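You operate a simulated robot arm through the tools that you are given. There is no shell and no other tool. Be economical: measure what you need, move in short steps, check, and stop when the job is done.

You run a simulated two-armed robot. Do the job below in one go: nothing can be reset, and whatever is moved stays where it is left.

Task
On the top of the blue bench, fold the cloth in half, so that its two long edges meet.

Only the result counts: the job must be done as asked and must still hold three seconds after the hand-in. Knocking over, shifting, dropping, spilling or breaking anything else fails it. Flat cloth is picked up by pressing the open fingertips on it (5 to 10 N) and closing them slowly along it; thin cloth reads only 2 to 8 mm in the jaws.

Robot
Two 7-joint arms with two-finger parallel grippers on one trunk, on a base that drives. Base frame: it is fixed to the floor where the robot stands at the start and does not move with it; the origin is under the middle of the robot, x ahead of it, y to its left, z up; the surface under the hand at the start is at about z = 86. Readings come in cm, degrees, newtons and seconds.
The left shoulder is at the start at [6, 14.3, 92.6], the right one opposite. With the tool pointing down near the work surface each hand reaches from about 30 to 72 cm from the robot's upright axis, wherever it stands, measured 20 degrees to its own side. Places, roughly: top of the blue bench [60, -20, 90]. Payload 1.57 kg a hand.
The TCP of each hand is the grasp point between the finger pads, 3 cm short of the fingertips. In the tool frame z runs along the fingers and y along their closing line. The gripper opens to 11 cm. The fingers are 2.4 cm wide and 1.2 cm thick; the gripper's body (4.8 by 11.2 cm) begins 7.8 cm behind the TCP.
Orientation is that of the tool frame in the base frame, as [roll, pitch, yaw] about the fixed x, y, z axes, in that order (R = Rz(yaw) Ry(pitch) Rx(roll)). With the fingers straight down and closing along the base's y, the tool's x points along the base's -x, its y along +y and its z along -z.

Tools
- The arms move only by the tool send_rows. It takes "left_rows", "right_rows" or both (then of equal length, played together; a hand with none holds still); each is a list of rows, each a list of 6 numbers: the shift along the tool's x, y, z in units of 50 mm (1.0 is 50 mm), then the turn, a rotation vector about the tool's x, y, z in units of 6 degrees (1.0 is 6 degrees). In form: [[tx, ty, tz, ax, ay, az], ...]. A call has 1 to 12 rows; each row shifts and turns the commanded pose from where the row before left it, along the tool's axes as they then stand. "left_gripper" and "right_gripper" are, for a hand that has rows, the closure, from 0 (fully open) to 1 (shut), set as the call begins (left out, the last holds). A call with a number of a shift or a turn outside -1 to 1 is refused whole. Each row takes 0.2 s and may step no farther than 5 cm and 8.6 degrees from the row before; otherwise, or with a gripper value out of range, the whole call is refused. Where a pose cannot be reached the arm comes as near as it can. A force on the tool above 40 N (or 10 N above the force at the start of the call, whichever is more), or a blocked arm, ends the call early, and 0.2 s more pass. Each finger travels about 4.5 cm/s and halts on what it meets, pressing with about 30 N; the grip force reading is that of the motor and also rises with nothing between the fingers. The clock runs only during rows and for 0.2 s after the last one: add rows that do not move to give the fingers time. The reply holds the time, the measured pose of the TCP, the force on the tool along the base axes, the opening and the grip force, in the units named above and with some noise, with the torque about the TCP (base axes, N m) and any sound that the robot's microphone picked up.
- Cameras (640 x 400 px; columns grow to the right, rows downward): "scene" is now at [4.43, 0.28, 153.42]; the picture's right is [0.06, -1.00, 0.00], its down [-0.73, -0.05, -0.68] and it looks along [0.68, 0.04, -0.73] (base axes); focal length 274 px, centre (320, 200). "left" rides on the left gripper at [7, -1.6, -14.1] in its tool frame; the picture's right is [0.23, 0.97, 0.00], its down [-0.85, 0.20, -0.48] and it looks along [-0.47, 0.11, 0.88] (tool axes); focal length 222 px, centre (320, 200). "right" rides on the right gripper at [7, 1.6, -14.1] in its tool frame; the picture's right is [-0.23, 0.97, 0.00], its down [-0.85, -0.20, -0.48] and it looks along [-0.47, -0.11, 0.88] (tool axes); focal length 222 px, centre (320, 200). There is no depth. A picture from a camera that has moved, and an enlarged one, comes with that camera's place and axes in the base frame and with its lens. The place of the scene camera against the robot may be out by one fixed shift of up to 1.2 cm in any direction.
- camera(camera): a new picture of that camera. No time passes.
- move_column(by): slides the trunk up (or, below 0, down) by that many cm; the arms and the scene camera ride with it, the base frame stays. It gives what a move gives, with no picture.
- steer(legs): drives the robot by 1 to 6 legs, each [ahead, left, turn to the left] in cm, cm and degrees, along the robot's own axes; the way and the turn of a leg run together, so that a leg with both is an arc; at most 150 cm and 180 degrees a leg. The arms and the cameras ride along, it lands a little off, and it stops where it bumps. It gives what a move gives.
- aim_head(pan, tilt): turns the head with the scene camera to pan (to the left, within 86 degrees either way) and tilt (down, from -29 to 69), counted from straight ahead of the robot. It gives what a move gives.
- inspect(camera, box): a new picture of the part [left, top, right, bottom] of that camera's present view, enlarged. No time passes.
- job_done(): hands the job in; it is judged then, once.

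Work in short steps. Places have to be worked out from the pictures, the camera data and where the tool is seen: move nearer, look again, correct. Check each grasp and each placing, and mend what went wrong. You have 120 turns and 100 pictures in all, those below and enlarged ones among them. Open the grippers and draw the arms clear of the work before you hand the job in, unless the task says otherwise; then end with one line.

The tools are called after "Call:" by a JSON object that holds its "op" and its "data". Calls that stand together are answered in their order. send_rows: Moves the arms, as the interface text tells. Its arguments: {"type":"object","properties":{"left_rows":{"type":"array","items":{"type":"array","items":{"type":"number"}}},"left_gripper":{"type":"number"},"right_rows":{"type":"array","items":{"type":"array","items":{"type":"number"}}},"right_gripper":{"type":"number"}},"required":[]} The other tools are called the same way: move_column (by) slides the trunk up or down; steer (legs) drives the base; aim_head (pan, tilt) turns the head that bears the scene camera; camera (camera) takes a picture; inspect (camera, box) takes an enlarged picture of a part of a camera's view; job_done () hands the job in.

At the start:

```text
clock: 0.0
left_tcp_pos: [43.18, 23.39, 99.49]
left_orientation: [179.9, 0.0, -180.0]
left_ft_force: [0.7, 1.0, 0.7]
left_wrist_torque: [0.0, -0.01, -0.02]
left_width: 11.0
left_finger_force: 0.0
right_tcp_pos: [43.69, -14.68, 108.48]
right_orientation: [-180.0, -0.1, -179.9]
right_ft_force: [0.2, -0.5, -0.2]
right_wrist_torque: [0.03, -0.02, 0.01]
right_width: 11.0
right_finger_force: 0.1
trunk travel left (down, up): [-52.5, 6.5]
robot x, y, heading: [-0.21, -0.1, 0.0]
head pan, tilt: [3.7, 46.8]
```

scene: 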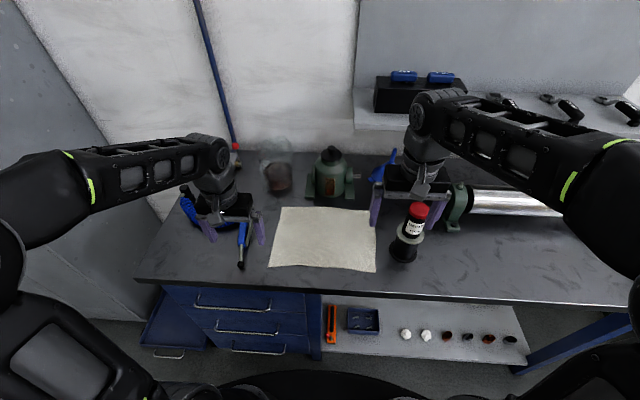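
right: 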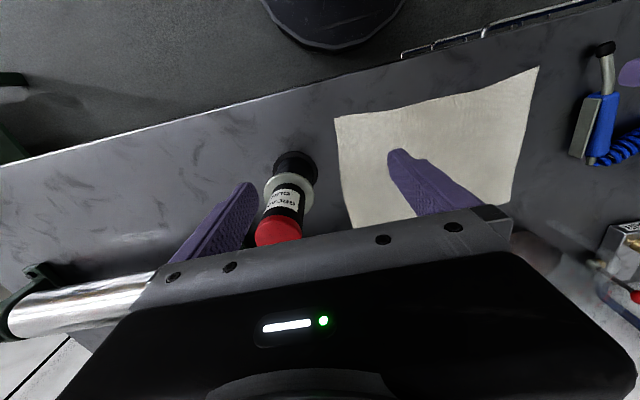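
left: 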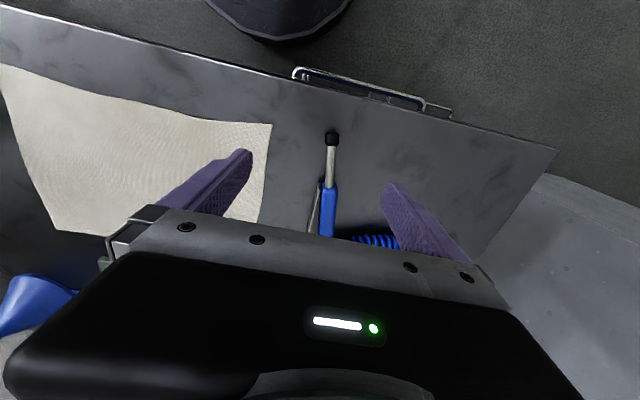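

The cloth lies at about x 41–64, y −14 to +16, with its long edges along y. I'll fold the near edge over to the far edge, so first I'm checking how close the red-capped bottle is.

Call:
{"op": "inspect", "data": {"camera": "scene", "box": [240, 130, 480, 290]}}

Call:
{"op": "move_column", "data": {"by": 6}}

```text
2.50 times, centred on (360, 210) of scene
camera zoom: at [4.43, 0.28, 153.42], right [0.06, -1.0, 0.0], down [-0.73, -0.05, -0.68], along [0.68, 0.04, -0.73], focal length 686 px, centre (220, 175)
```

zoom: 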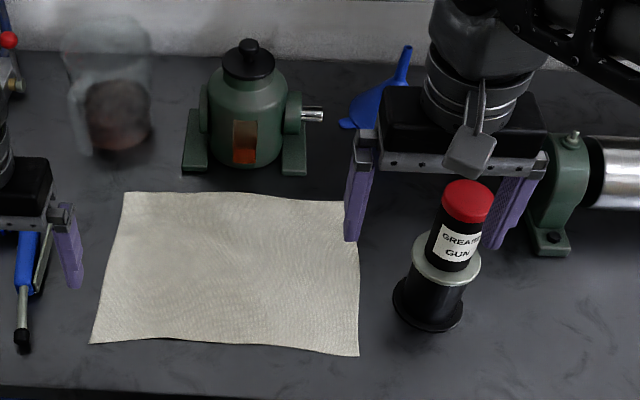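

```text
clock: 1.0
left_tcp_pos: [43.2, 23.4, 105.52]
left_orientation: [-180.0, -0.1, 180.0]
left_ft_force: [-0.4, 0.4, 0.2]
left_wrist_torque: [0.0, -0.01, 0.0]
left_width: 10.99
left_finger_force: 0.1
right_tcp_pos: [43.59, -14.76, 114.61]
right_orientation: [180.0, 0.0, -179.9]
right_ft_force: [0.6, -0.2, -1.1]
right_wrist_torque: [-0.02, -0.04, -0.02]
right_width: 11.0
right_finger_force: 0.1
trunk travel left (down, up): [-58.5, 0.5]
robot x, y, heading: [0.04, 0.07, -0.2]
head pan, tilt: [3.7, 46.8]
```

The grease gun is about 17 cm or more out to the right, so a right-hand grasp at y ≈ −10 clears it. I'm moving both hands above the near corners with the jaws about 4 cm open.

Call:
{"op": "send_rows", "data": {"right_rows": [[0.12, 0.95, 0, 0, 0, 0], [0, 0, 0, 0, 0, 0], [0, 0, 0.7, 0, 0, 0], [0, 0, 0.7, 0, 0, 0], [0, 0, 0.7, 0, 0, 0], [0, 0, 0.7, 0, 0, 0], [0, 0, 0.7, 0, 0, 0], [0, 0, 0.7, 0, 0, 0]], "left_rows": [[0, -0.7, 0, 0, 0, 0], [0, -0.7, 0, 0, 0, 0], [0.04, -0.7, 0, 0, 0, 0], [0, 0, 0.5, 0, 0, 0], [0, 0, 0.5, 0, 0, 0], [0, 0, 0.5, 0, 0, 0], [0, 0, 0.5, 0, 0, 0], [0, 0, 0.4, 0, 0, 0]], "right_gripper": 0.64, "left_gripper": 0.64}}

Call:
{"op": "camera", "data": {"camera": "scene"}}

Call:
{"op": "camera", "data": {"camera": "right"}}

Call:
{"op": "camera", "data": {"camera": "left"}}

```text
clock: 2.8
left_tcp_pos: [42.94, 12.78, 93.41]
left_orientation: [179.9, 0.0, -180.0]
left_ft_force: [0.4, 0.0, 0.3]
left_wrist_torque: [0.01, 0.01, 0.0]
left_width: 3.97
left_finger_force: 0.1
right_tcp_pos: [43.22, -9.85, 93.32]
right_orientation: [180.0, 0.1, -180.0]
right_ft_force: [0.0, -0.3, 0.4]
right_wrist_torque: [-0.01, -0.01, -0.03]
right_width: 3.95
right_finger_force: 0.0
trunk travel left (down, up): [-58.5, 0.5]
robot x, y, heading: [-0.15, -0.03, 0.1]
head pan, tilt: [3.7, 46.8]
```

```text
95 pictures are left
camera scene: at [4.53, 0.29, 159.42], right [0.06, -1.0, 0.0], down [-0.73, -0.05, -0.68], along [0.68, 0.04, -0.73], focal length 274 px, centre (320, 200)
```

scene: 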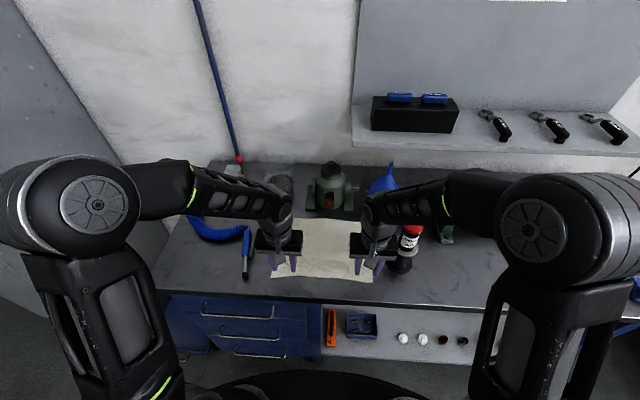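

```text
94 pictures are left
camera right: at [36.37, -8.38, 107.52], right [0.23, 0.97, 0.0], down [0.85, -0.2, 0.48], along [0.47, -0.11, -0.88], focal length 222 px, centre (320, 200)
```

right: 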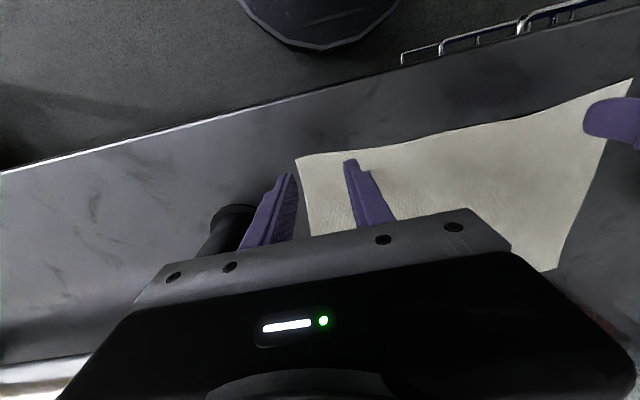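

```text
93 pictures are left
camera left: at [35.98, 11.19, 107.64], right [-0.23, 0.97, 0.0], down [0.86, 0.2, 0.48], along [0.47, 0.11, -0.88], focal length 222 px, centre (320, 200)
```

left: 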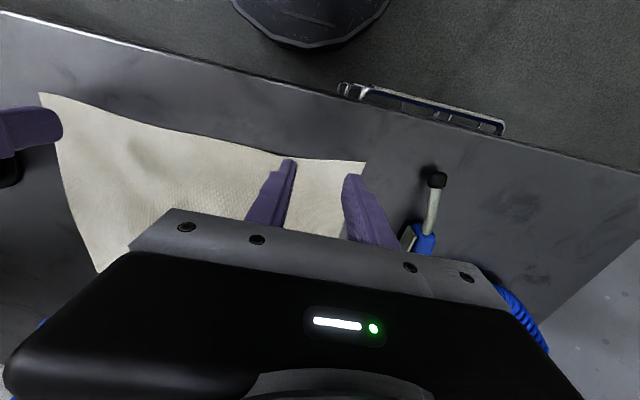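

The wrist cameras put the near edge at x ≈ 42.5–43.4, with corners near y −12.3 and +17.4. I'm shifting both hands inward and forward so the tips land fully on cloth, then descending.

Call:
{"op": "send_rows", "data": {"right_rows": [[-0.28, 0.25, 0, 0, 0, 0], [0, 0, 0.3, 0, 0, 0], [0, 0, 0.3, 0, 0, 0], [0, 0, 0, 0, 0, 0]], "left_rows": [[-0.31, 0.14, 0, 0, 0, 0], [0, 0, 0.3, 0, 0, 0], [0, 0, 0.3, 0, 0, 0], [0, 0, 0, 0, 0, 0]]}}

Call:
{"op": "camera", "data": {"camera": "right"}}

Call:
{"op": "camera", "data": {"camera": "left"}}

```text
clock: 3.8
left_tcp_pos: [44.59, 13.6, 90.36]
left_orientation: [180.0, -0.1, -180.0]
left_ft_force: [-0.6, 0.0, 0.1]
left_wrist_torque: [-0.01, -0.01, 0.0]
left_width: 3.95
left_finger_force: 0.2
right_tcp_pos: [44.55, -8.61, 90.34]
right_orientation: [180.0, 0.1, 180.0]
right_ft_force: [-0.2, 0.5, 0.4]
right_wrist_torque: [0.01, -0.02, 0.03]
right_width: 3.95
right_finger_force: 0.1
trunk travel left (down, up): [-58.5, 0.5]
robot x, y, heading: [0.06, 0.04, -0.1]
head pan, tilt: [3.7, 46.8]
```

```text
92 pictures are left
camera right: at [37.55, -7.13, 104.65], right [0.23, 0.97, 0.0], down [0.85, -0.2, 0.48], along [0.47, -0.11, -0.88], focal length 222 px, centre (320, 200)
```

right: 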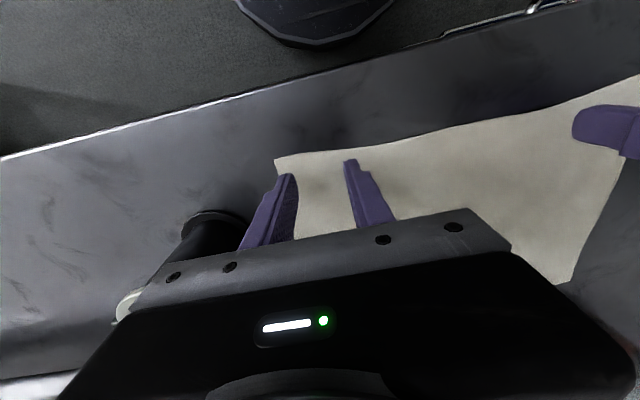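

```text
91 pictures are left
camera left: at [37.49, 11.94, 104.6], right [-0.23, 0.97, 0.0], down [0.85, 0.2, 0.48], along [0.47, 0.11, -0.88], focal length 222 px, centre (320, 200)
```

left: 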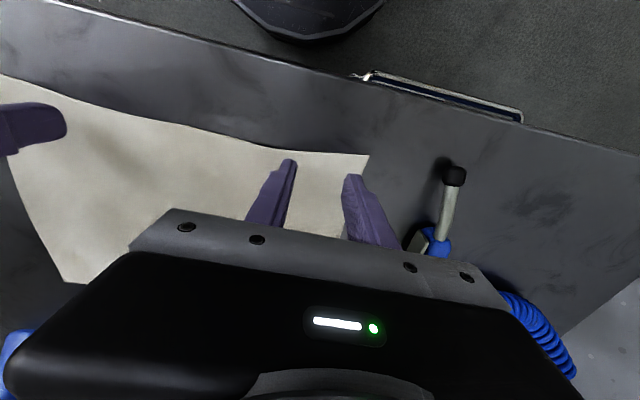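

The tips are over the cloth, about 1.3 cm up. I'm lowering in small steps to contact.

Call:
{"op": "send_rows", "data": {"right_rows": [[0, 0, 0.1, 0, 0, 0], [0, 0, 0.1, 0, 0, 0], [0, 0, 0.04, 0, 0, 0], [0, 0, 0, 0, 0, 0]], "left_rows": [[0, 0, 0.1, 0, 0, 0], [0, 0, 0.1, 0, 0, 0], [0, 0, 0.04, 0, 0, 0], [0, 0, 0, 0, 0, 0]]}}

```text
clock: 4.8
left_tcp_pos: [44.76, 13.57, 89.13]
left_orientation: [180.0, 0.0, -180.0]
left_ft_force: [-0.9, -0.4, -0.6]
left_wrist_torque: [-0.03, 0.01, -0.02]
left_width: 3.97
left_finger_force: 0.1
right_tcp_pos: [44.61, -8.69, 89.36]
right_orientation: [-180.0, 0.0, -179.9]
right_ft_force: [-0.7, 0.3, -0.6]
right_wrist_torque: [-0.01, 0.03, -0.01]
right_width: 3.97
right_finger_force: 0.1
trunk travel left (down, up): [-58.5, 0.5]
robot x, y, heading: [0.02, 0.15, -0.0]
head pan, tilt: [3.7, 46.8]
```

No contact force yet, so I'm continuing with smaller steps.

Call:
{"op": "send_rows", "data": {"right_rows": [[0, 0, 0.04, 0, 0, 0], [0, 0, 0.04, 0, 0, 0], [0, 0, 0, 0, 0, 0]], "left_rows": [[0, 0, 0.03, 0, 0, 0], [0, 0, 0.03, 0, 0, 0], [0, 0, 0, 0, 0, 0]]}}

```text
clock: 5.6
left_tcp_pos: [44.56, 13.58, 89.26]
left_orientation: [180.0, 0.3, -180.0]
left_ft_force: [1.9, 1.3, 15.0]
left_wrist_torque: [0.14, 0.05, -0.04]
left_width: 3.97
left_finger_force: 0.1
right_tcp_pos: [44.47, -8.67, 89.14]
right_orientation: [179.9, 0.4, -180.0]
right_ft_force: [2.5, -3.2, 33.1]
right_wrist_torque: [-0.6, 0.09, 0.06]
right_width: 3.99
right_finger_force: 0.4
trunk travel left (down, up): [-58.5, 0.5]
robot x, y, heading: [-0.02, -0.11, -0.2]
head pan, tilt: [3.7, 46.8]
```

Contact is firm, at 15 N left and 33 N right, and the response is stiff. I'm backing off slightly to reach 5–10 N.

Call:
{"op": "send_rows", "data": {"right_rows": [[0, 0, -0.027, 0, 0, 0], [0, 0, 0, 0, 0, 0]], "left_rows": [[0, 0, -0.008, 0, 0, 0], [0, 0, 0, 0, 0, 0]]}}

```text
clock: 6.2
left_tcp_pos: [44.51, 13.52, 89.23]
left_orientation: [-180.0, 0.3, 179.9]
left_ft_force: [1.2, 2.1, 30.3]
left_wrist_torque: [0.3, 0.13, -0.04]
left_width: 3.95
left_finger_force: 0.0
right_tcp_pos: [44.29, -8.55, 89.04]
right_orientation: [179.9, 0.2, -180.0]
right_ft_force: [4.5, 0.7, 19.8]
right_wrist_torque: [-0.27, -0.05, 0.06]
right_width: 3.94
right_finger_force: 0.1
trunk travel left (down, up): [-58.5, 0.5]
robot x, y, heading: [0.09, -0.23, 0.1]
head pan, tilt: [3.7, 46.8]
```

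The left reading had been lagging and is now 30 N, so both hands need a bit more back-off.

Call:
{"op": "send_rows", "data": {"right_rows": [[0, 0, -0.012, 0, 0, 0], [0, 0, 0, 0, 0, 0], [0, 0, 0, 0, 0, 0]], "left_rows": [[0, 0, -0.025, 0, 0, 0], [0, 0, 0, 0, 0, 0], [0, 0, 0, 0, 0, 0]]}}

```text
clock: 7.0
left_tcp_pos: [44.44, 13.55, 89.2]
left_orientation: [-180.0, 0.2, 179.9]
left_ft_force: [3.5, -0.6, 20.6]
left_wrist_torque: [0.22, -0.01, -0.06]
left_width: 3.96
left_finger_force: 0.1
right_tcp_pos: [44.32, -8.69, 89.12]
right_orientation: [-180.0, 0.1, 180.0]
right_ft_force: [-0.8, 2.6, 13.5]
right_wrist_torque: [-0.1, 0.07, -0.04]
right_width: 3.89
right_finger_force: 0.1
trunk travel left (down, up): [-58.5, 0.5]
robot x, y, heading: [-0.21, 0.06, -0.2]
head pan, tilt: [3.7, 46.8]
```

The stiffness is about 8–10 N/mm, so this is a final trim to roughly 8 N on each hand.

Call:
{"op": "send_rows", "data": {"right_rows": [[0, 0, -0.011, 0, 0, 0], [0, 0, 0, 0, 0, 0], [0, 0, 0, 0, 0, 0]], "left_rows": [[0, 0, -0.028, 0, 0, 0], [0, 0, 0, 0, 0, 0], [0, 0, 0, 0, 0, 0]]}}

```text
clock: 7.8
left_tcp_pos: [44.5, 13.57, 89.27]
left_orientation: [-179.9, -0.1, -179.9]
left_ft_force: [-0.4, -0.5, 0.7]
left_wrist_torque: [-0.01, 0.03, 0.0]
left_width: 3.96
left_finger_force: 0.1
right_tcp_pos: [44.41, -8.73, 89.15]
right_orientation: [179.9, 0.0, 180.0]
right_ft_force: [-1.4, 0.3, 9.9]
right_wrist_torque: [-0.12, 0.08, 0.0]
right_width: 3.93
right_finger_force: 0.0
trunk travel left (down, up): [-58.5, 0.5]
robot x, y, heading: [0.05, -0.29, 0.0]
head pan, tilt: [3.7, 46.8]
```

Right is at 9.9 N, which is good. Left has gone just clear, so I'm pressing it about 0.4 mm lower.

Call:
{"op": "send_rows", "data": {"left_rows": [[0, 0, 0.012, 0, 0, 0], [0, 0, 0, 0, 0, 0], [0, 0, 0, 0, 0, 0]]}}

```text
clock: 8.6
left_tcp_pos: [44.55, 13.56, 89.16]
left_orientation: [-179.9, 0.1, 180.0]
left_ft_force: [0.1, -0.2, 2.3]
left_wrist_torque: [0.01, 0.04, 0.02]
left_width: 3.94
left_finger_force: 0.1
right_tcp_pos: [44.62, -8.84, 89.13]
right_orientation: [180.0, 0.1, 179.9]
right_ft_force: [-0.8, -1.1, 6.3]
right_wrist_torque: [-0.07, 0.07, 0.01]
right_width: 3.96
right_finger_force: 0.1
trunk travel left (down, up): [-58.5, 0.5]
robot x, y, heading: [0.27, -0.2, 0.0]
head pan, tilt: [3.7, 46.8]
```

Left needs a bit more pressure. I'll add it and start closing both hands slowly.

Call:
{"op": "send_rows", "data": {"left_rows": [[0, 0, 0.012, 0, 0, 0], [0, 0, 0, 0, 0, 0], [0, 0, 0, 0, 0, 0]], "right_rows": [[0, 0, 0.003, 0, 0, 0], [0, 0, 0, 0, 0, 0], [0, 0, 0, 0, 0, 0]], "left_gripper": 0.68, "right_gripper": 0.68}}

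```text
clock: 9.4
left_tcp_pos: [44.52, 13.59, 89.18]
left_orientation: [179.9, 0.1, -180.0]
left_ft_force: [0.2, 0.3, 7.1]
left_wrist_torque: [0.03, 0.05, -0.03]
left_width: 3.46
left_finger_force: 0.1
right_tcp_pos: [44.51, -8.77, 89.16]
right_orientation: [180.0, 0.1, -179.9]
right_ft_force: [-0.4, -0.1, 1.9]
right_wrist_torque: [-0.01, -0.03, 0.01]
right_width: 3.52
right_finger_force: 0.1
trunk travel left (down, up): [-58.5, 0.5]
robot x, y, heading: [0.08, 0.26, 0.3]
head pan, tilt: [3.7, 46.8]
```

Left is at 7 N and right dropped to 2 N. I'm adding a little on the right and closing further.

Call:
{"op": "send_rows", "data": {"left_rows": [[0, 0, 0.002, 0, 0, 0], [0, 0, 0, 0, 0, 0], [0, 0, 0, 0, 0, 0]], "right_rows": [[0, 0, 0.014, 0, 0, 0], [0, 0, 0, 0, 0, 0], [0, 0, 0, 0, 0, 0]], "left_gripper": 0.74, "right_gripper": 0.74}}

Call:
{"op": "camera", "data": {"camera": "right"}}

Call:
{"op": "camera", "data": {"camera": "left"}}

```text
clock: 10.2
left_tcp_pos: [44.45, 13.52, 89.23]
left_orientation: [179.9, 0.0, 180.0]
left_ft_force: [1.5, 0.3, 3.3]
left_wrist_torque: [0.05, -0.02, 0.01]
left_width: 2.88
left_finger_force: 0.4
right_tcp_pos: [44.47, -8.71, 89.14]
right_orientation: [-180.0, 0.1, -180.0]
right_ft_force: [-0.9, -0.1, 9.0]
right_wrist_torque: [-0.08, 0.09, -0.01]
right_width: 2.85
right_finger_force: 0.1
trunk travel left (down, up): [-58.5, 0.5]
robot x, y, heading: [-0.08, -0.03, 0.2]
head pan, tilt: [3.7, 46.8]
```

```text
90 pictures are left
camera right: at [37.6, -7.14, 103.37], right [0.23, 0.97, 0.0], down [0.85, -0.2, 0.48], along [0.47, -0.11, -0.88], focal length 222 px, centre (320, 200)
```

right: 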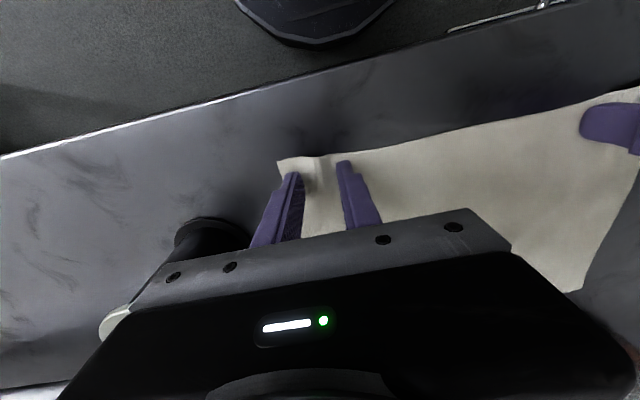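

```text
89 pictures are left
camera left: at [37.51, 11.85, 103.36], right [-0.23, 0.97, 0.0], down [0.85, 0.2, 0.48], along [0.47, 0.11, -0.88], focal length 222 px, centre (320, 200)
```

left: 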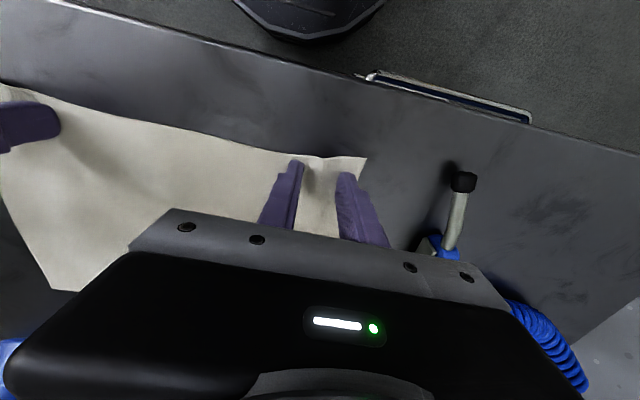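

The cloth is buckling up between the fingertips on both sides, so it's working. I'm adding a little left pressure and continuing to close.

Call:
{"op": "send_rows", "data": {"left_rows": [[0, 0, 0.01, 0, 0, 0], [0, 0, 0, 0, 0, 0], [0, 0, 0, 0, 0, 0]], "right_rows": [[0, 0, 0, 0, 0, 0], [0, 0, 0, 0, 0, 0], [0, 0, 0, 0, 0, 0]], "left_gripper": 0.82, "right_gripper": 0.82}}

Call:
{"op": "send_rows", "data": {"left_rows": [[0, 0, 0.003, 0, 0, 0], [0, 0, 0, 0, 0, 0], [0, 0, 0, 0, 0, 0]], "right_rows": [[0, 0, 0.003, 0, 0, 0], [0, 0, 0, 0, 0, 0], [0, 0, 0, 0, 0, 0]], "left_gripper": 0.9, "right_gripper": 0.9}}

```text
clock: 11.0
left_tcp_pos: [44.66, 13.41, 89.04]
left_orientation: [-180.0, 0.1, -180.0]
left_ft_force: [-1.2, -0.1, 12.3]
left_wrist_torque: [0.04, 0.1, 0.01]
left_width: 1.92
left_finger_force: 0.1
right_tcp_pos: [44.44, -8.6, 89.12]
right_orientation: [179.9, 0.1, 180.0]
right_ft_force: [1.9, 1.3, 5.2]
right_wrist_torque: [0.0, 0.02, -0.01]
right_width: 1.98
right_finger_force: 0.1
trunk travel left (down, up): [-58.5, 0.5]
robot x, y, heading: [0.37, 0.29, -0.1]
head pan, tilt: [3.7, 46.8]
```

```text
clock: 11.8
left_tcp_pos: [44.47, 13.45, 89.07]
left_orientation: [-180.0, 0.2, 179.9]
left_ft_force: [2.4, -2.8, 13.9]
left_wrist_torque: [-0.05, -0.01, 0.04]
left_width: 1.12
left_finger_force: 0.3
right_tcp_pos: [44.38, -8.71, 89.11]
right_orientation: [179.9, 0.0, -180.0]
right_ft_force: [-0.3, 1.9, 9.6]
right_wrist_torque: [0.03, 0.07, 0.02]
right_width: 1.1
right_finger_force: 0.0
trunk travel left (down, up): [-58.5, 0.5]
robot x, y, heading: [0.26, 0.2, -0.0]
head pan, tilt: [3.7, 46.8]
```

The forces are good, so I'm closing fully.

Call:
{"op": "send_rows", "data": {"left_rows": [[0, 0, 0, 0, 0, 0], [0, 0, 0, 0, 0, 0], [0, 0, 0, 0, 0, 0], [0, 0, 0, 0, 0, 0]], "right_rows": [[0, 0, 0, 0, 0, 0], [0, 0, 0, 0, 0, 0], [0, 0, 0, 0, 0, 0], [0, 0, 0, 0, 0, 0]], "left_gripper": 1.0, "right_gripper": 1.0}}

Call:
{"op": "camera", "data": {"camera": "right"}}

Call:
{"op": "camera", "data": {"camera": "left"}}

```text
clock: 12.8
left_tcp_pos: [44.4, 13.56, 89.13]
left_orientation: [180.0, 0.0, -179.9]
left_ft_force: [0.1, -7.6, 16.2]
left_wrist_torque: [-0.17, 0.06, 0.01]
left_width: 0.73
left_finger_force: 26.7
right_tcp_pos: [44.43, -8.63, 89.2]
right_orientation: [179.9, 0.1, 180.0]
right_ft_force: [0.4, 8.7, 6.7]
right_wrist_torque: [0.21, 0.02, 0.0]
right_width: 0.23
right_finger_force: 23.1
trunk travel left (down, up): [-58.5, 0.5]
robot x, y, heading: [0.11, -0.3, 0.2]
head pan, tilt: [3.7, 46.8]
```

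```text
88 pictures are left
camera right: at [37.54, -7.12, 103.37], right [0.23, 0.97, 0.0], down [0.85, -0.2, 0.48], along [0.47, -0.11, -0.88], focal length 222 px, centre (320, 200)
```

right: 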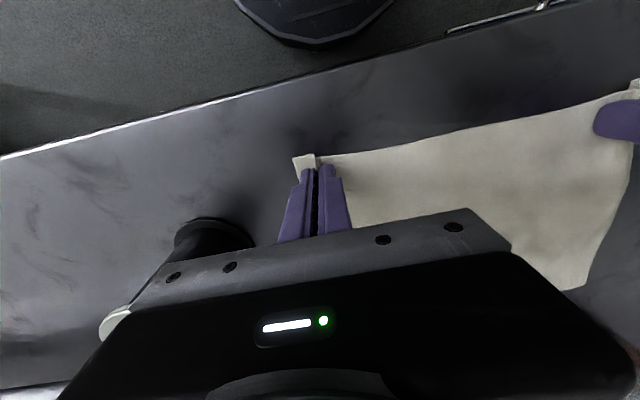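

```text
87 pictures are left
camera left: at [37.47, 11.83, 103.33], right [-0.23, 0.97, 0.0], down [0.85, 0.2, 0.48], along [0.47, 0.11, -0.88], focal length 222 px, centre (320, 200)
```

left: 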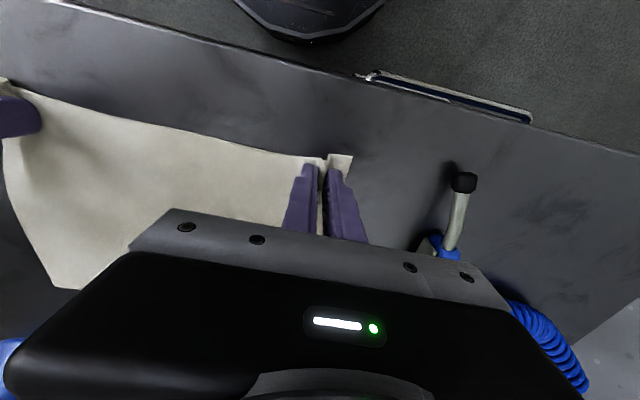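

Both jaws hold cloth at 7 mm and 2 mm, and the opposing side forces show tension between the hands. I'm lifting along the start of the arc to check the grip.

Call:
{"op": "send_rows", "data": {"left_rows": [[-0.03, 0, -0.23, 0, 0, 0], [-0.03, 0, -0.23, 0, 0, 0], [-0.09, 0, -0.23, 0, 0, 0], [-0.09, 0, -0.23, 0, 0, 0]], "right_rows": [[-0.03, 0, -0.23, 0, 0, 0], [-0.03, 0, -0.23, 0, 0, 0], [-0.09, 0, -0.23, 0, 0, 0], [-0.09, 0, -0.23, 0, 0, 0]]}}

Call:
{"op": "inspect", "data": {"camera": "scene", "box": [220, 150, 460, 300]}}

Call:
{"op": "camera", "data": {"camera": "right"}}

Call:
{"op": "camera", "data": {"camera": "left"}}

```text
clock: 13.8
left_tcp_pos: [45.81, 13.5, 93.78]
left_orientation: [-180.0, 0.0, 180.0]
left_ft_force: [0.9, -11.7, 1.1]
left_wrist_torque: [-0.35, 0.0, -0.03]
left_width: 0.74
left_finger_force: 27.0
right_tcp_pos: [45.52, -8.73, 93.66]
right_orientation: [179.9, 0.0, -179.9]
right_ft_force: [0.5, 10.7, -0.6]
right_wrist_torque: [0.34, -0.02, 0.04]
right_width: 0.24
right_finger_force: 23.6
trunk travel left (down, up): [-58.5, 0.5]
robot x, y, heading: [-0.12, -0.19, -0.1]
head pan, tilt: [3.7, 46.8]
```

```text
2.67 times, centred on (340, 225) of scene
camera zoom: at [4.42, 0.28, 159.41], right [0.06, -1.0, 0.0], down [-0.73, -0.05, -0.68], along [0.68, 0.04, -0.73], focal length 731 px, centre (267, 133)
```

zoom: 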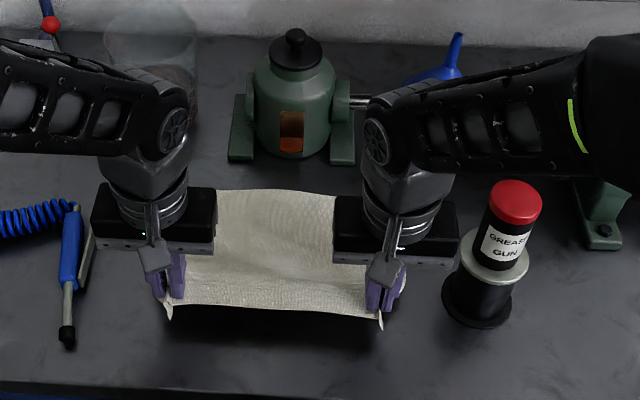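

```text
85 pictures are left
camera right: at [38.79, -7.21, 107.86], right [0.23, 0.97, 0.0], down [0.86, -0.2, 0.48], along [0.47, -0.11, -0.88], focal length 222 px, centre (320, 200)
```

right: 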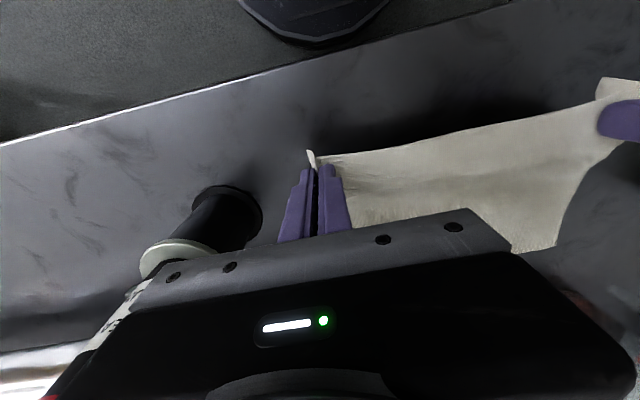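

```text
84 pictures are left
camera left: at [38.74, 11.9, 107.93], right [-0.23, 0.97, 0.0], down [0.85, 0.2, 0.48], along [0.47, 0.11, -0.88], focal length 222 px, centre (320, 200)
```

left: 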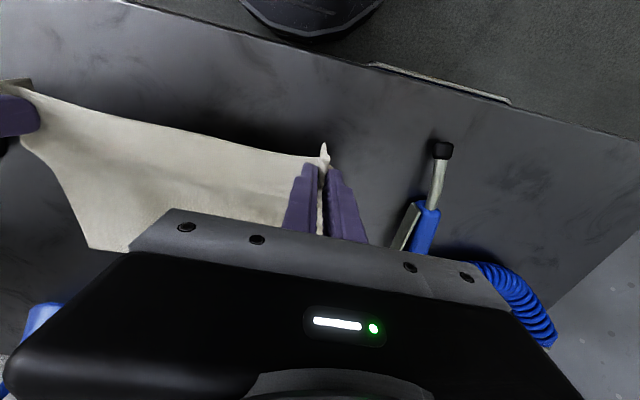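

Both corners are held and the edge is taut. I'm carrying it over along the arc and easing the tension slightly.

Call:
{"op": "send_rows", "data": {"left_rows": [[-0.22, -0.04, -0.23, 0, 0, 0], [-0.22, -0.04, -0.2, 0, 0, 0], [-0.24, 0, -0.17, 0, 0, 0], [-0.32, 0, -0.1, 0, 0, 0], [-0.32, 0, -0.05, 0, 0, 0], [-0.32, 0, 0, 0, 0, 0], [0, 0, 0, 0, 0, 0]], "right_rows": [[-0.22, 0.04, -0.23, 0, 0, 0], [-0.22, 0.04, -0.2, 0, 0, 0], [-0.24, 0, -0.17, 0, 0, 0], [-0.32, 0, -0.1, 0, 0, 0], [-0.32, 0, -0.05, 0, 0, 0], [-0.32, 0, 0, 0, 0, 0], [0, 0, 0, 0, 0, 0]]}}

Call:
{"op": "inspect", "data": {"camera": "scene", "box": [220, 150, 460, 300]}}

Call:
{"op": "camera", "data": {"camera": "left"}}

```text
clock: 15.4
left_tcp_pos: [54.04, 13.17, 97.54]
left_orientation: [-180.0, -0.1, 180.0]
left_ft_force: [-0.6, 0.5, 0.8]
left_wrist_torque: [-0.05, -0.01, -0.01]
left_width: 0.73
left_finger_force: 26.4
right_tcp_pos: [53.95, -8.34, 97.39]
right_orientation: [180.0, 0.0, -180.0]
right_ft_force: [0.1, 0.7, 0.2]
right_wrist_torque: [-0.02, -0.01, 0.02]
right_width: 0.25
right_finger_force: 24.0
trunk travel left (down, up): [-58.5, 0.5]
robot x, y, heading: [0.06, -0.15, 0.1]
head pan, tilt: [3.7, 46.8]
```

```text
2.67 times, centred on (340, 225) of scene
camera zoom: at [4.38, 0.28, 159.42], right [0.06, -1.0, 0.0], down [-0.73, -0.05, -0.69], along [0.68, 0.04, -0.73], focal length 731 px, centre (267, 133)
```

zoom: 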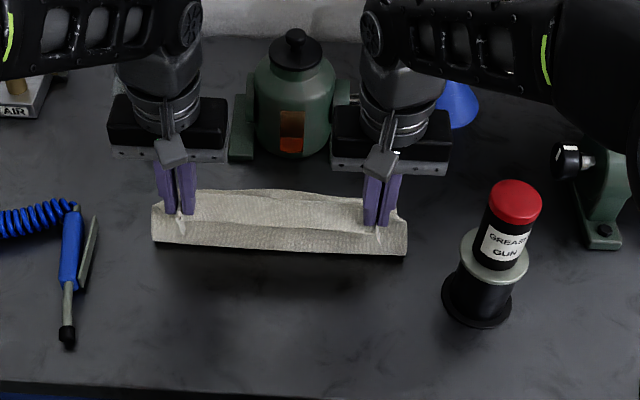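

```text
82 pictures are left
camera left: at [47.0, 11.55, 111.7], right [-0.23, 0.97, 0.0], down [0.85, 0.2, 0.48], along [0.47, 0.11, -0.88], focal length 222 px, centre (320, 200)
```

left: 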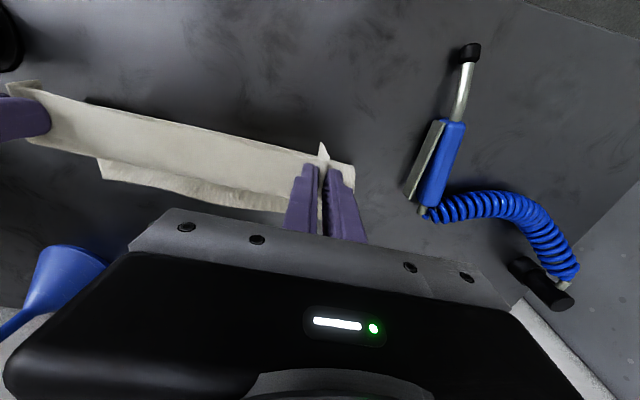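

The fold line sits cleanly on the table at x ≈ 54, the grip holds and tension is near zero. I'm carrying the edge on over the far edge and down.

Call:
{"op": "send_rows", "data": {"left_rows": [[-0.32, 0, 0, 0, 0, 0], [-0.32, 0, 0.05, 0, 0, 0], [-0.3, 0, 0.1, 0, 0, 0], [-0.3, 0, 0.15, 0, 0, 0], [-0.28, 0, 0.2, 0, 0, 0], [-0.24, 0, 0.25, 0, 0, 0], [-0.16, 0, 0.25, 0, 0, 0], [0, 0, 0, 0, 0, 0]], "right_rows": [[-0.32, 0, 0, 0, 0, 0], [-0.32, 0, 0.05, 0, 0, 0], [-0.3, 0, 0.1, 0, 0, 0], [-0.3, 0, 0.15, 0, 0, 0], [-0.28, 0, 0.2, 0, 0, 0], [-0.24, 0, 0.25, 0, 0, 0], [-0.16, 0, 0.25, 0, 0, 0], [0, 0, 0, 0, 0, 0]]}}

Call:
{"op": "inspect", "data": {"camera": "scene", "box": [220, 150, 460, 300]}}

Call:
{"op": "camera", "data": {"camera": "left"}}

Call:
{"op": "camera", "data": {"camera": "right"}}

```text
clock: 17.2
left_tcp_pos: [63.67, 13.34, 92.37]
left_orientation: [-180.0, 0.0, 180.0]
left_ft_force: [0.2, -0.3, -0.9]
left_wrist_torque: [-0.04, 0.01, -0.01]
left_width: 0.72
left_finger_force: 26.6
right_tcp_pos: [63.58, -8.27, 92.4]
right_orientation: [180.0, 0.0, -180.0]
right_ft_force: [-0.7, 1.3, -0.1]
right_wrist_torque: [0.03, 0.03, -0.01]
right_width: 0.22
right_finger_force: 23.3
trunk travel left (down, up): [-58.5, 0.5]
robot x, y, heading: [0.09, 0.06, 0.0]
head pan, tilt: [3.7, 46.8]
```

```text
2.67 times, centred on (340, 225) of scene
camera zoom: at [4.41, 0.28, 159.42], right [0.06, -1.0, 0.0], down [-0.73, -0.05, -0.69], along [0.68, 0.04, -0.73], focal length 731 px, centre (267, 133)
```

zoom: 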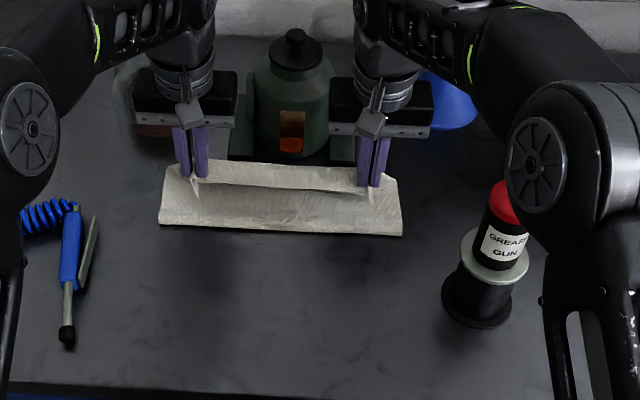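

```text
80 pictures are left
camera left: at [56.62, 11.62, 106.63], right [-0.23, 0.97, 0.0], down [0.85, 0.2, 0.48], along [0.47, 0.11, -0.88], focal length 222 px, centre (320, 200)
```

left: 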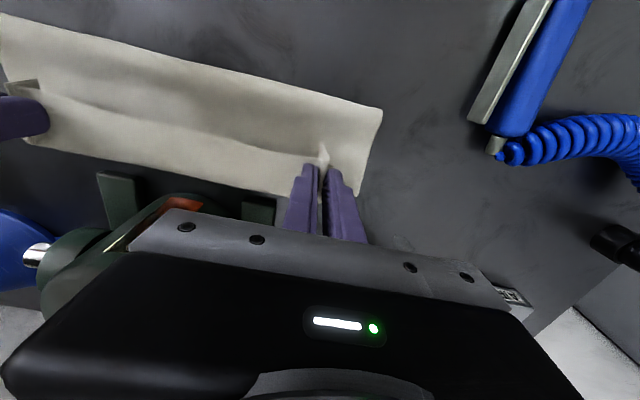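

```text
79 pictures are left
camera right: at [56.6, -6.78, 106.6], right [0.23, 0.97, 0.0], down [0.85, -0.2, 0.48], along [0.47, -0.11, -0.88], focal length 222 px, centre (320, 200)
```

right: 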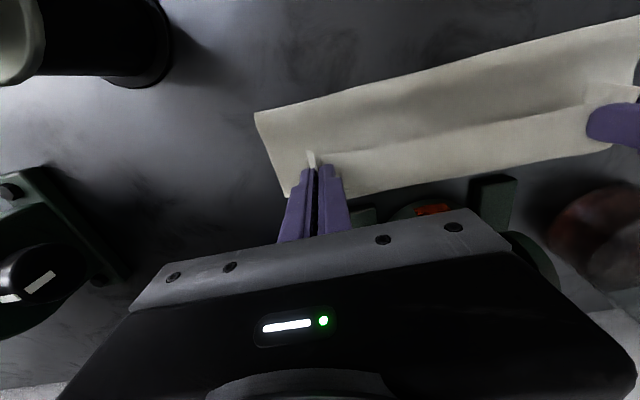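

The edge is over the far side, but the fold line has crept to x ≈ 57, so the pull was slightly too far. I'll ease back 1.5 cm, lower, and open gently.

Call:
{"op": "send_rows", "data": {"left_rows": [[0.15, 0, 0.12, 0, 0, 0], [0.15, 0, 0.12, 0, 0, 0], [0, 0, 0.1, 0, 0, 0], [0, 0, 0, 0, 0, 0]], "right_rows": [[0.15, 0, 0.12, 0, 0, 0], [0.15, 0, 0.12, 0, 0, 0], [0, 0, 0.1, 0, 0, 0], [0, 0, 0, 0, 0, 0]]}}

Call:
{"op": "send_rows", "data": {"left_rows": [[0, 0, 0, 0, 0, 0], [0, 0, 0, 0, 0, 0], [0, 0, 0, 0, 0, 0]], "right_rows": [[0, 0, 0, 0, 0, 0], [0, 0, 0, 0, 0, 0], [0, 0, 0, 0, 0, 0]], "left_gripper": 0.75, "right_gripper": 0.75}}

Call:
{"op": "camera", "data": {"camera": "left"}}

Call:
{"op": "camera", "data": {"camera": "right"}}

```text
clock: 18.2
left_tcp_pos: [62.13, 13.15, 90.7]
left_orientation: [-179.9, 0.0, -179.9]
left_ft_force: [0.3, -0.5, -1.0]
left_wrist_torque: [-0.06, -0.01, -0.01]
left_width: 0.69
left_finger_force: 26.5
right_tcp_pos: [62.07, -8.37, 90.7]
right_orientation: [180.0, 0.1, -179.9]
right_ft_force: [0.6, 0.0, -0.3]
right_wrist_torque: [0.0, 0.0, -0.01]
right_width: 0.23
right_finger_force: 23.9
trunk travel left (down, up): [-58.5, 0.5]
robot x, y, heading: [0.01, -0.02, 0.1]
head pan, tilt: [3.7, 46.8]
```

```text
clock: 19.0
left_tcp_pos: [62.19, 13.22, 90.76]
left_orientation: [180.0, 0.0, -180.0]
left_ft_force: [-0.2, 0.2, 0.4]
left_wrist_torque: [0.01, 0.03, 0.0]
left_width: 2.75
left_finger_force: 0.0
right_tcp_pos: [62.06, -8.35, 90.79]
right_orientation: [-180.0, 0.0, 179.9]
right_ft_force: [-0.1, -0.1, 0.6]
right_wrist_torque: [0.0, 0.01, -0.01]
right_width: 2.76
right_finger_force: 0.1
trunk travel left (down, up): [-58.5, 0.5]
robot x, y, heading: [0.27, -0.36, 0.1]
head pan, tilt: [3.7, 46.8]
```

```text
78 pictures are left
camera left: at [55.13, 11.57, 104.96], right [-0.23, 0.97, 0.0], down [0.85, 0.2, 0.48], along [0.47, 0.11, -0.88], focal length 222 px, centre (320, 200)
```

left: 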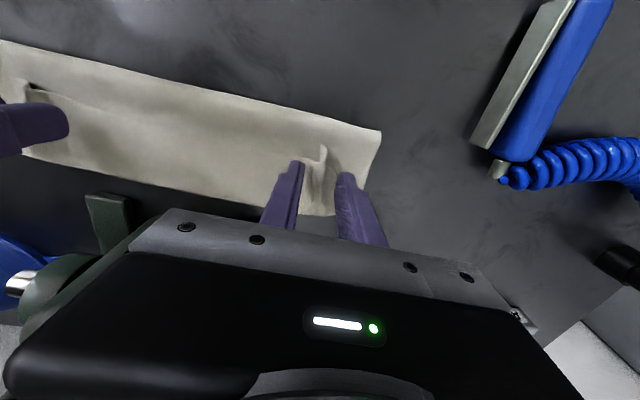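

```text
77 pictures are left
camera right: at [55.18, -6.8, 104.91], right [0.23, 0.97, 0.0], down [0.85, -0.2, 0.48], along [0.47, -0.11, -0.88], focal length 222 px, centre (320, 200)
```

right: 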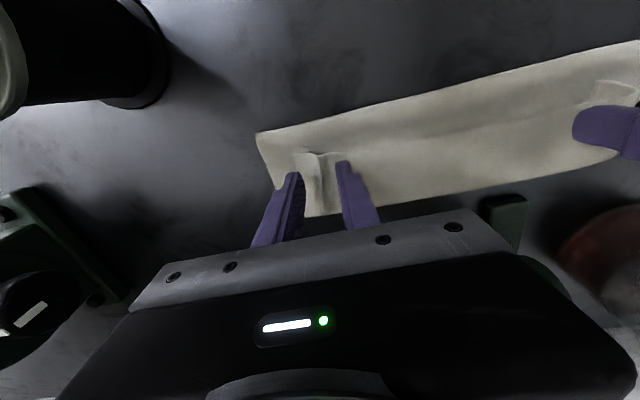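

Both are released, and the pinched corner tongues point back toward me as I'd expected. I'm lifting straight up and back to see the whole result.

Call:
{"op": "send_rows", "data": {"left_rows": [[0, 0, -0.3, 0, 0, 0], [0, 0, -0.6, 0, 0, 0], [0, 0.4, -0.8, 0, 0, 0], [0, 0.6, -0.8, 0, 0, 0], [0, 0.6, -0.6, 0, 0, 0], [0.5, 0.6, 0, 0, 0, 0], [0.5, 0.6, 0, 0, 0, 0]], "right_rows": [[0, 0, -0.3, 0, 0, 0], [0, 0, -0.6, 0, 0, 0], [0, 0, -0.8, 0, 0, 0], [0, 0, -0.9, 0, 0, 0], [0, 0, -0.9, 0, 0, 0], [0, -0.6, -0.6, 0, 0, 0], [0, -0.6, 0, 0, 0, 0]]}}

Call:
{"op": "camera", "data": {"camera": "scene"}}

Call:
{"op": "camera", "data": {"camera": "left"}}

Call:
{"op": "camera", "data": {"camera": "right"}}

```text
clock: 20.6
left_tcp_pos: [56.78, 27.22, 106.08]
left_orientation: [179.9, 0.1, 179.9]
left_ft_force: [0.0, 0.4, 0.5]
left_wrist_torque: [-0.01, 0.01, 0.01]
left_width: 2.77
left_finger_force: 0.1
right_tcp_pos: [61.85, -11.65, 108.23]
right_orientation: [-180.0, 0.0, 179.9]
right_ft_force: [0.2, -0.7, 0.5]
right_wrist_torque: [-0.01, 0.01, 0.01]
right_width: 2.75
right_finger_force: 0.2
right hand out of reach, approached as far as the arm can: row 6
trunk travel left (down, up): [-58.5, 0.5]
robot x, y, heading: [-0.22, 0.33, 0.1]
head pan, tilt: [3.7, 46.8]
```

```text
76 pictures are left
camera scene: at [4.34, 0.25, 159.42], right [0.06, -1.0, 0.0], down [-0.73, -0.05, -0.69], along [0.68, 0.04, -0.73], focal length 274 px, centre (320, 200)
```

scene: 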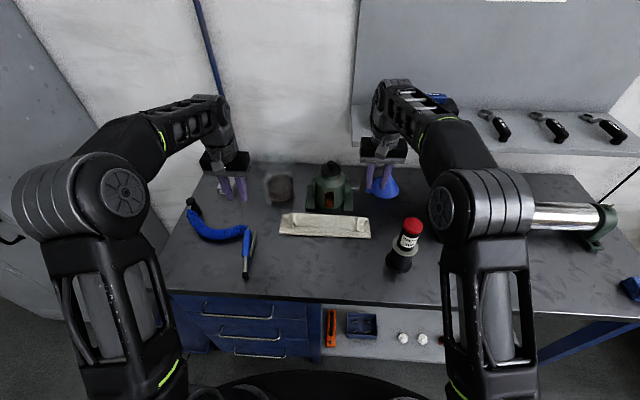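

```text
75 pictures are left
camera left: at [49.81, 25.51, 120.3], right [-0.23, 0.97, 0.0], down [0.85, 0.2, 0.48], along [0.47, 0.11, -0.88], focal length 222 px, centre (320, 200)
```

left: 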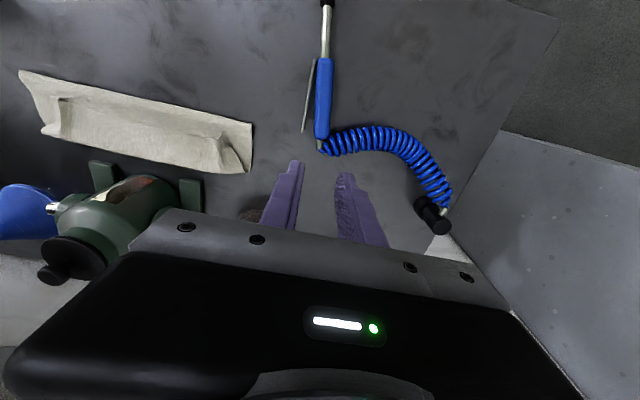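

```text
74 pictures are left
camera right: at [54.93, -10.09, 122.43], right [0.23, 0.97, 0.0], down [0.85, -0.2, 0.48], along [0.47, -0.11, -0.88], focal length 222 px, centre (320, 200)
```

right: 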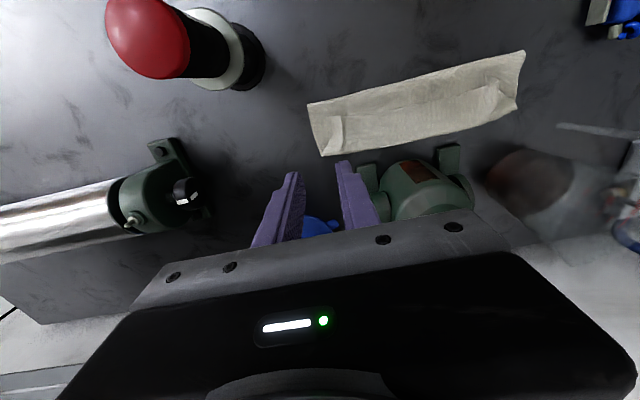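

Call:
{"op": "inspect", "data": {"camera": "scene", "box": [265, 190, 385, 260]}}

Call:
{"op": "inspect", "data": {"camera": "right", "box": [290, 40, 540, 180]}}

```text
5.33 times, centred on (325, 225) of scene
camera zoom: at [4.34, 0.25, 159.42], right [0.06, -1.0, 0.0], down [-0.73, -0.05, -0.69], along [0.68, 0.04, -0.73], focal length 1463 px, centre (293, 67)
```

zoom: 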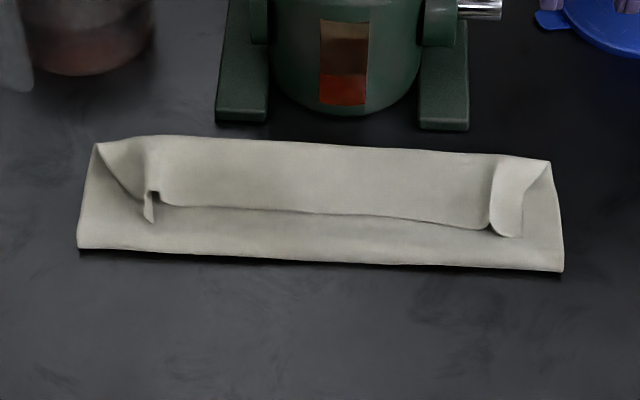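

```text
2.56 times, centred on (415, 110) of right
camera zoom: at [54.93, -10.09, 122.43], right [0.23, 0.97, 0.0], down [0.85, -0.2, 0.48], along [0.47, -0.11, -0.88], focal length 569 px, centre (77, 430)
```

zoom: 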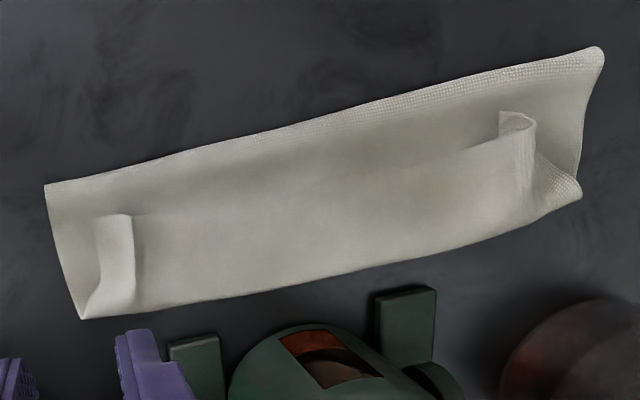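

The near edge rolled back under itself because the downward fingers can't turn it over. I'll re-pinch the two tongues, pull the cloth open flat again, then fold the far edge toward the robot, where the hands can rotate with the cloth. First I'm returning above the tongues.

Call:
{"op": "send_rows", "data": {"left_rows": [[-0.5, -0.9, 0, 0, 0, 0], [-0.54, -0.9, 0, 0, 0, 0], [0, -0.9, 0.2, 0, 0, 0], [0, -0.1, 0.6, 0, 0, 0], [0, 0, 0.6, 0, 0, 0], [0, 0, 0.6, 0, 0, 0], [0, 0, 0, 0, 0, 0]], "right_rows": [[0, 0, 0.6, 0, 0, 0], [0, 0.3, 0.6, 0, 0, 0], [0, 0.3, 0.6, 0, 0, 0], [0, 0, 0.6, 0, 0, 0], [0, 0, 0, 0, 0, 0], [0, 0, 0, 0, 0, 0], [0, 0, 0, 0, 0, 0]]}}

```text
refused: row 1 steps farther than a row can; nothing moved
```

One step was over 5 cm, so I'm resending with smaller ones.

Call:
{"op": "send_rows", "data": {"left_rows": [[-0.5, -0.7, 0, 0, 0, 0], [-0.54, -0.7, 0, 0, 0, 0], [0, -0.7, 0.2, 0, 0, 0], [0, -0.7, 0.5, 0, 0, 0], [0, 0, 0.6, 0, 0, 0], [0, 0, 0.6, 0, 0, 0], [0, 0, 0, 0, 0, 0]], "right_rows": [[0, 0, 0.6, 0, 0, 0], [0, 0.3, 0.6, 0, 0, 0], [0, 0.3, 0.6, 0, 0, 0], [0, 0, 0.6, 0, 0, 0], [0, 0, 0, 0, 0, 0], [0, 0, 0, 0, 0, 0], [0, 0, 0, 0, 0, 0]]}}

```text
clock: 22.2
left_tcp_pos: [62.19, 13.25, 96.55]
left_orientation: [-180.0, 0.1, -179.9]
left_ft_force: [1.0, -0.5, 0.0]
left_wrist_torque: [-0.02, 0.01, 0.04]
left_width: 2.75
left_finger_force: 0.3
right_tcp_pos: [61.89, -8.55, 96.12]
right_orientation: [179.9, 0.1, -180.0]
right_ft_force: [-0.4, 0.2, 0.7]
right_wrist_torque: [0.04, -0.01, -0.02]
right_width: 2.76
right_finger_force: 0.1
trunk travel left (down, up): [-58.5, 0.5]
robot x, y, heading: [-0.25, 0.2, 0.2]
head pan, tilt: [3.7, 46.8]
```

Call:
{"op": "camera", "data": {"camera": "left"}}

Call:
{"op": "camera", "data": {"camera": "right"}}

```text
71 pictures are left
camera left: at [55.17, 11.53, 110.79], right [-0.23, 0.97, 0.0], down [0.85, 0.2, 0.48], along [0.47, 0.11, -0.88], focal length 222 px, centre (320, 200)
```

left: 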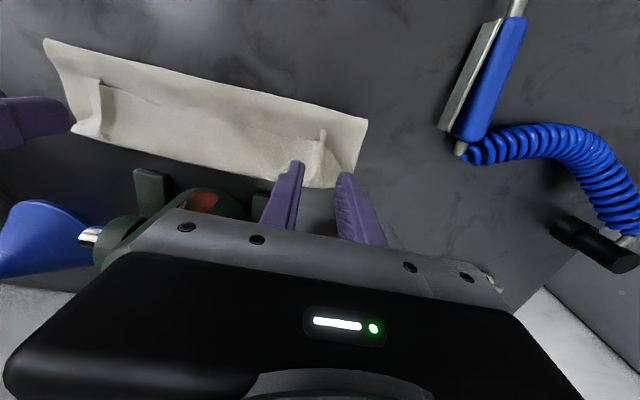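

```text
70 pictures are left
camera right: at [54.93, -7.04, 110.35], right [0.23, 0.97, 0.0], down [0.85, -0.2, 0.48], along [0.47, -0.11, -0.88], focal length 222 px, centre (320, 200)
```

right: 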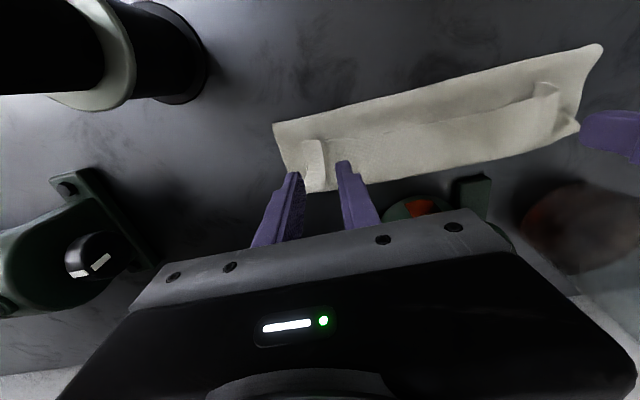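

Tongues are at (59.7–63.7, 13.1) on the left and (60.3–64.3, −9.3) on the right. I'm lowering around them.

Call:
{"op": "send_rows", "data": {"left_rows": [[0.2, 0, 0.4, 0, 0, 0], [0, 0, 0.4, 0, 0, 0], [0, 0, 0.3, 0, 0, 0], [0, 0, 0.25, 0, 0, 0], [0, 0, 0, 0, 0, 0]], "right_rows": [[0.06, -0.13, 0.4, 0, 0, 0], [0, 0, 0.4, 0, 0, 0], [0, 0, 0.3, 0, 0, 0], [0, 0, 0.16, 0, 0, 0], [0, 0, 0, 0, 0, 0]]}}

Call:
{"op": "camera", "data": {"camera": "left"}}

Call:
{"op": "camera", "data": {"camera": "right"}}

```text
clock: 23.4
left_tcp_pos: [61.33, 13.1, 89.88]
left_orientation: [-179.9, 0.1, -180.0]
left_ft_force: [-0.3, 0.1, 0.3]
left_wrist_torque: [-0.02, -0.01, 0.04]
left_width: 2.76
left_finger_force: 0.0
right_tcp_pos: [61.71, -9.07, 89.93]
right_orientation: [-180.0, 0.0, 179.9]
right_ft_force: [0.1, -0.2, 0.3]
right_wrist_torque: [0.01, 0.02, -0.01]
right_width: 2.75
right_finger_force: 0.1
trunk travel left (down, up): [-58.5, 0.5]
robot x, y, heading: [-0.22, -0.19, 0.2]
head pan, tilt: [3.7, 46.8]
```

```text
69 pictures are left
camera left: at [54.25, 11.46, 104.15], right [-0.23, 0.97, 0.0], down [0.85, 0.2, 0.48], along [0.47, 0.11, -0.88], focal length 222 px, centre (320, 200)
```

left: 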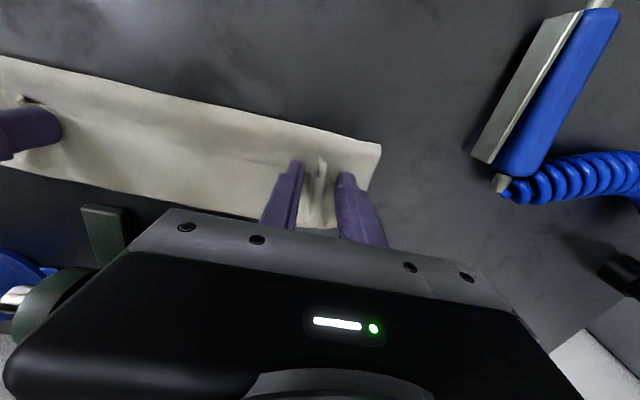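

```text
68 pictures are left
camera right: at [54.82, -7.57, 104.1], right [0.23, 0.97, 0.0], down [0.85, -0.2, 0.48], along [0.47, -0.11, -0.88], focal length 222 px, centre (320, 200)
```

right: 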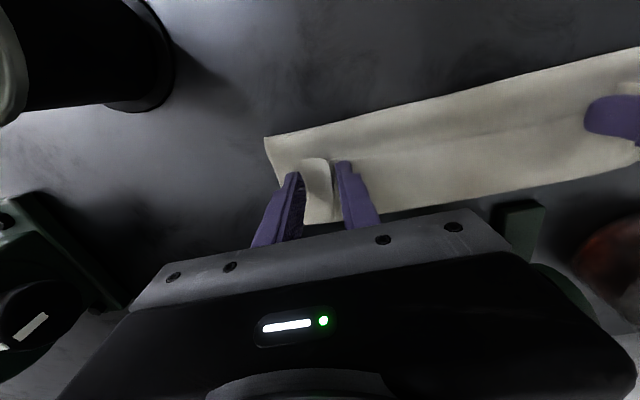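

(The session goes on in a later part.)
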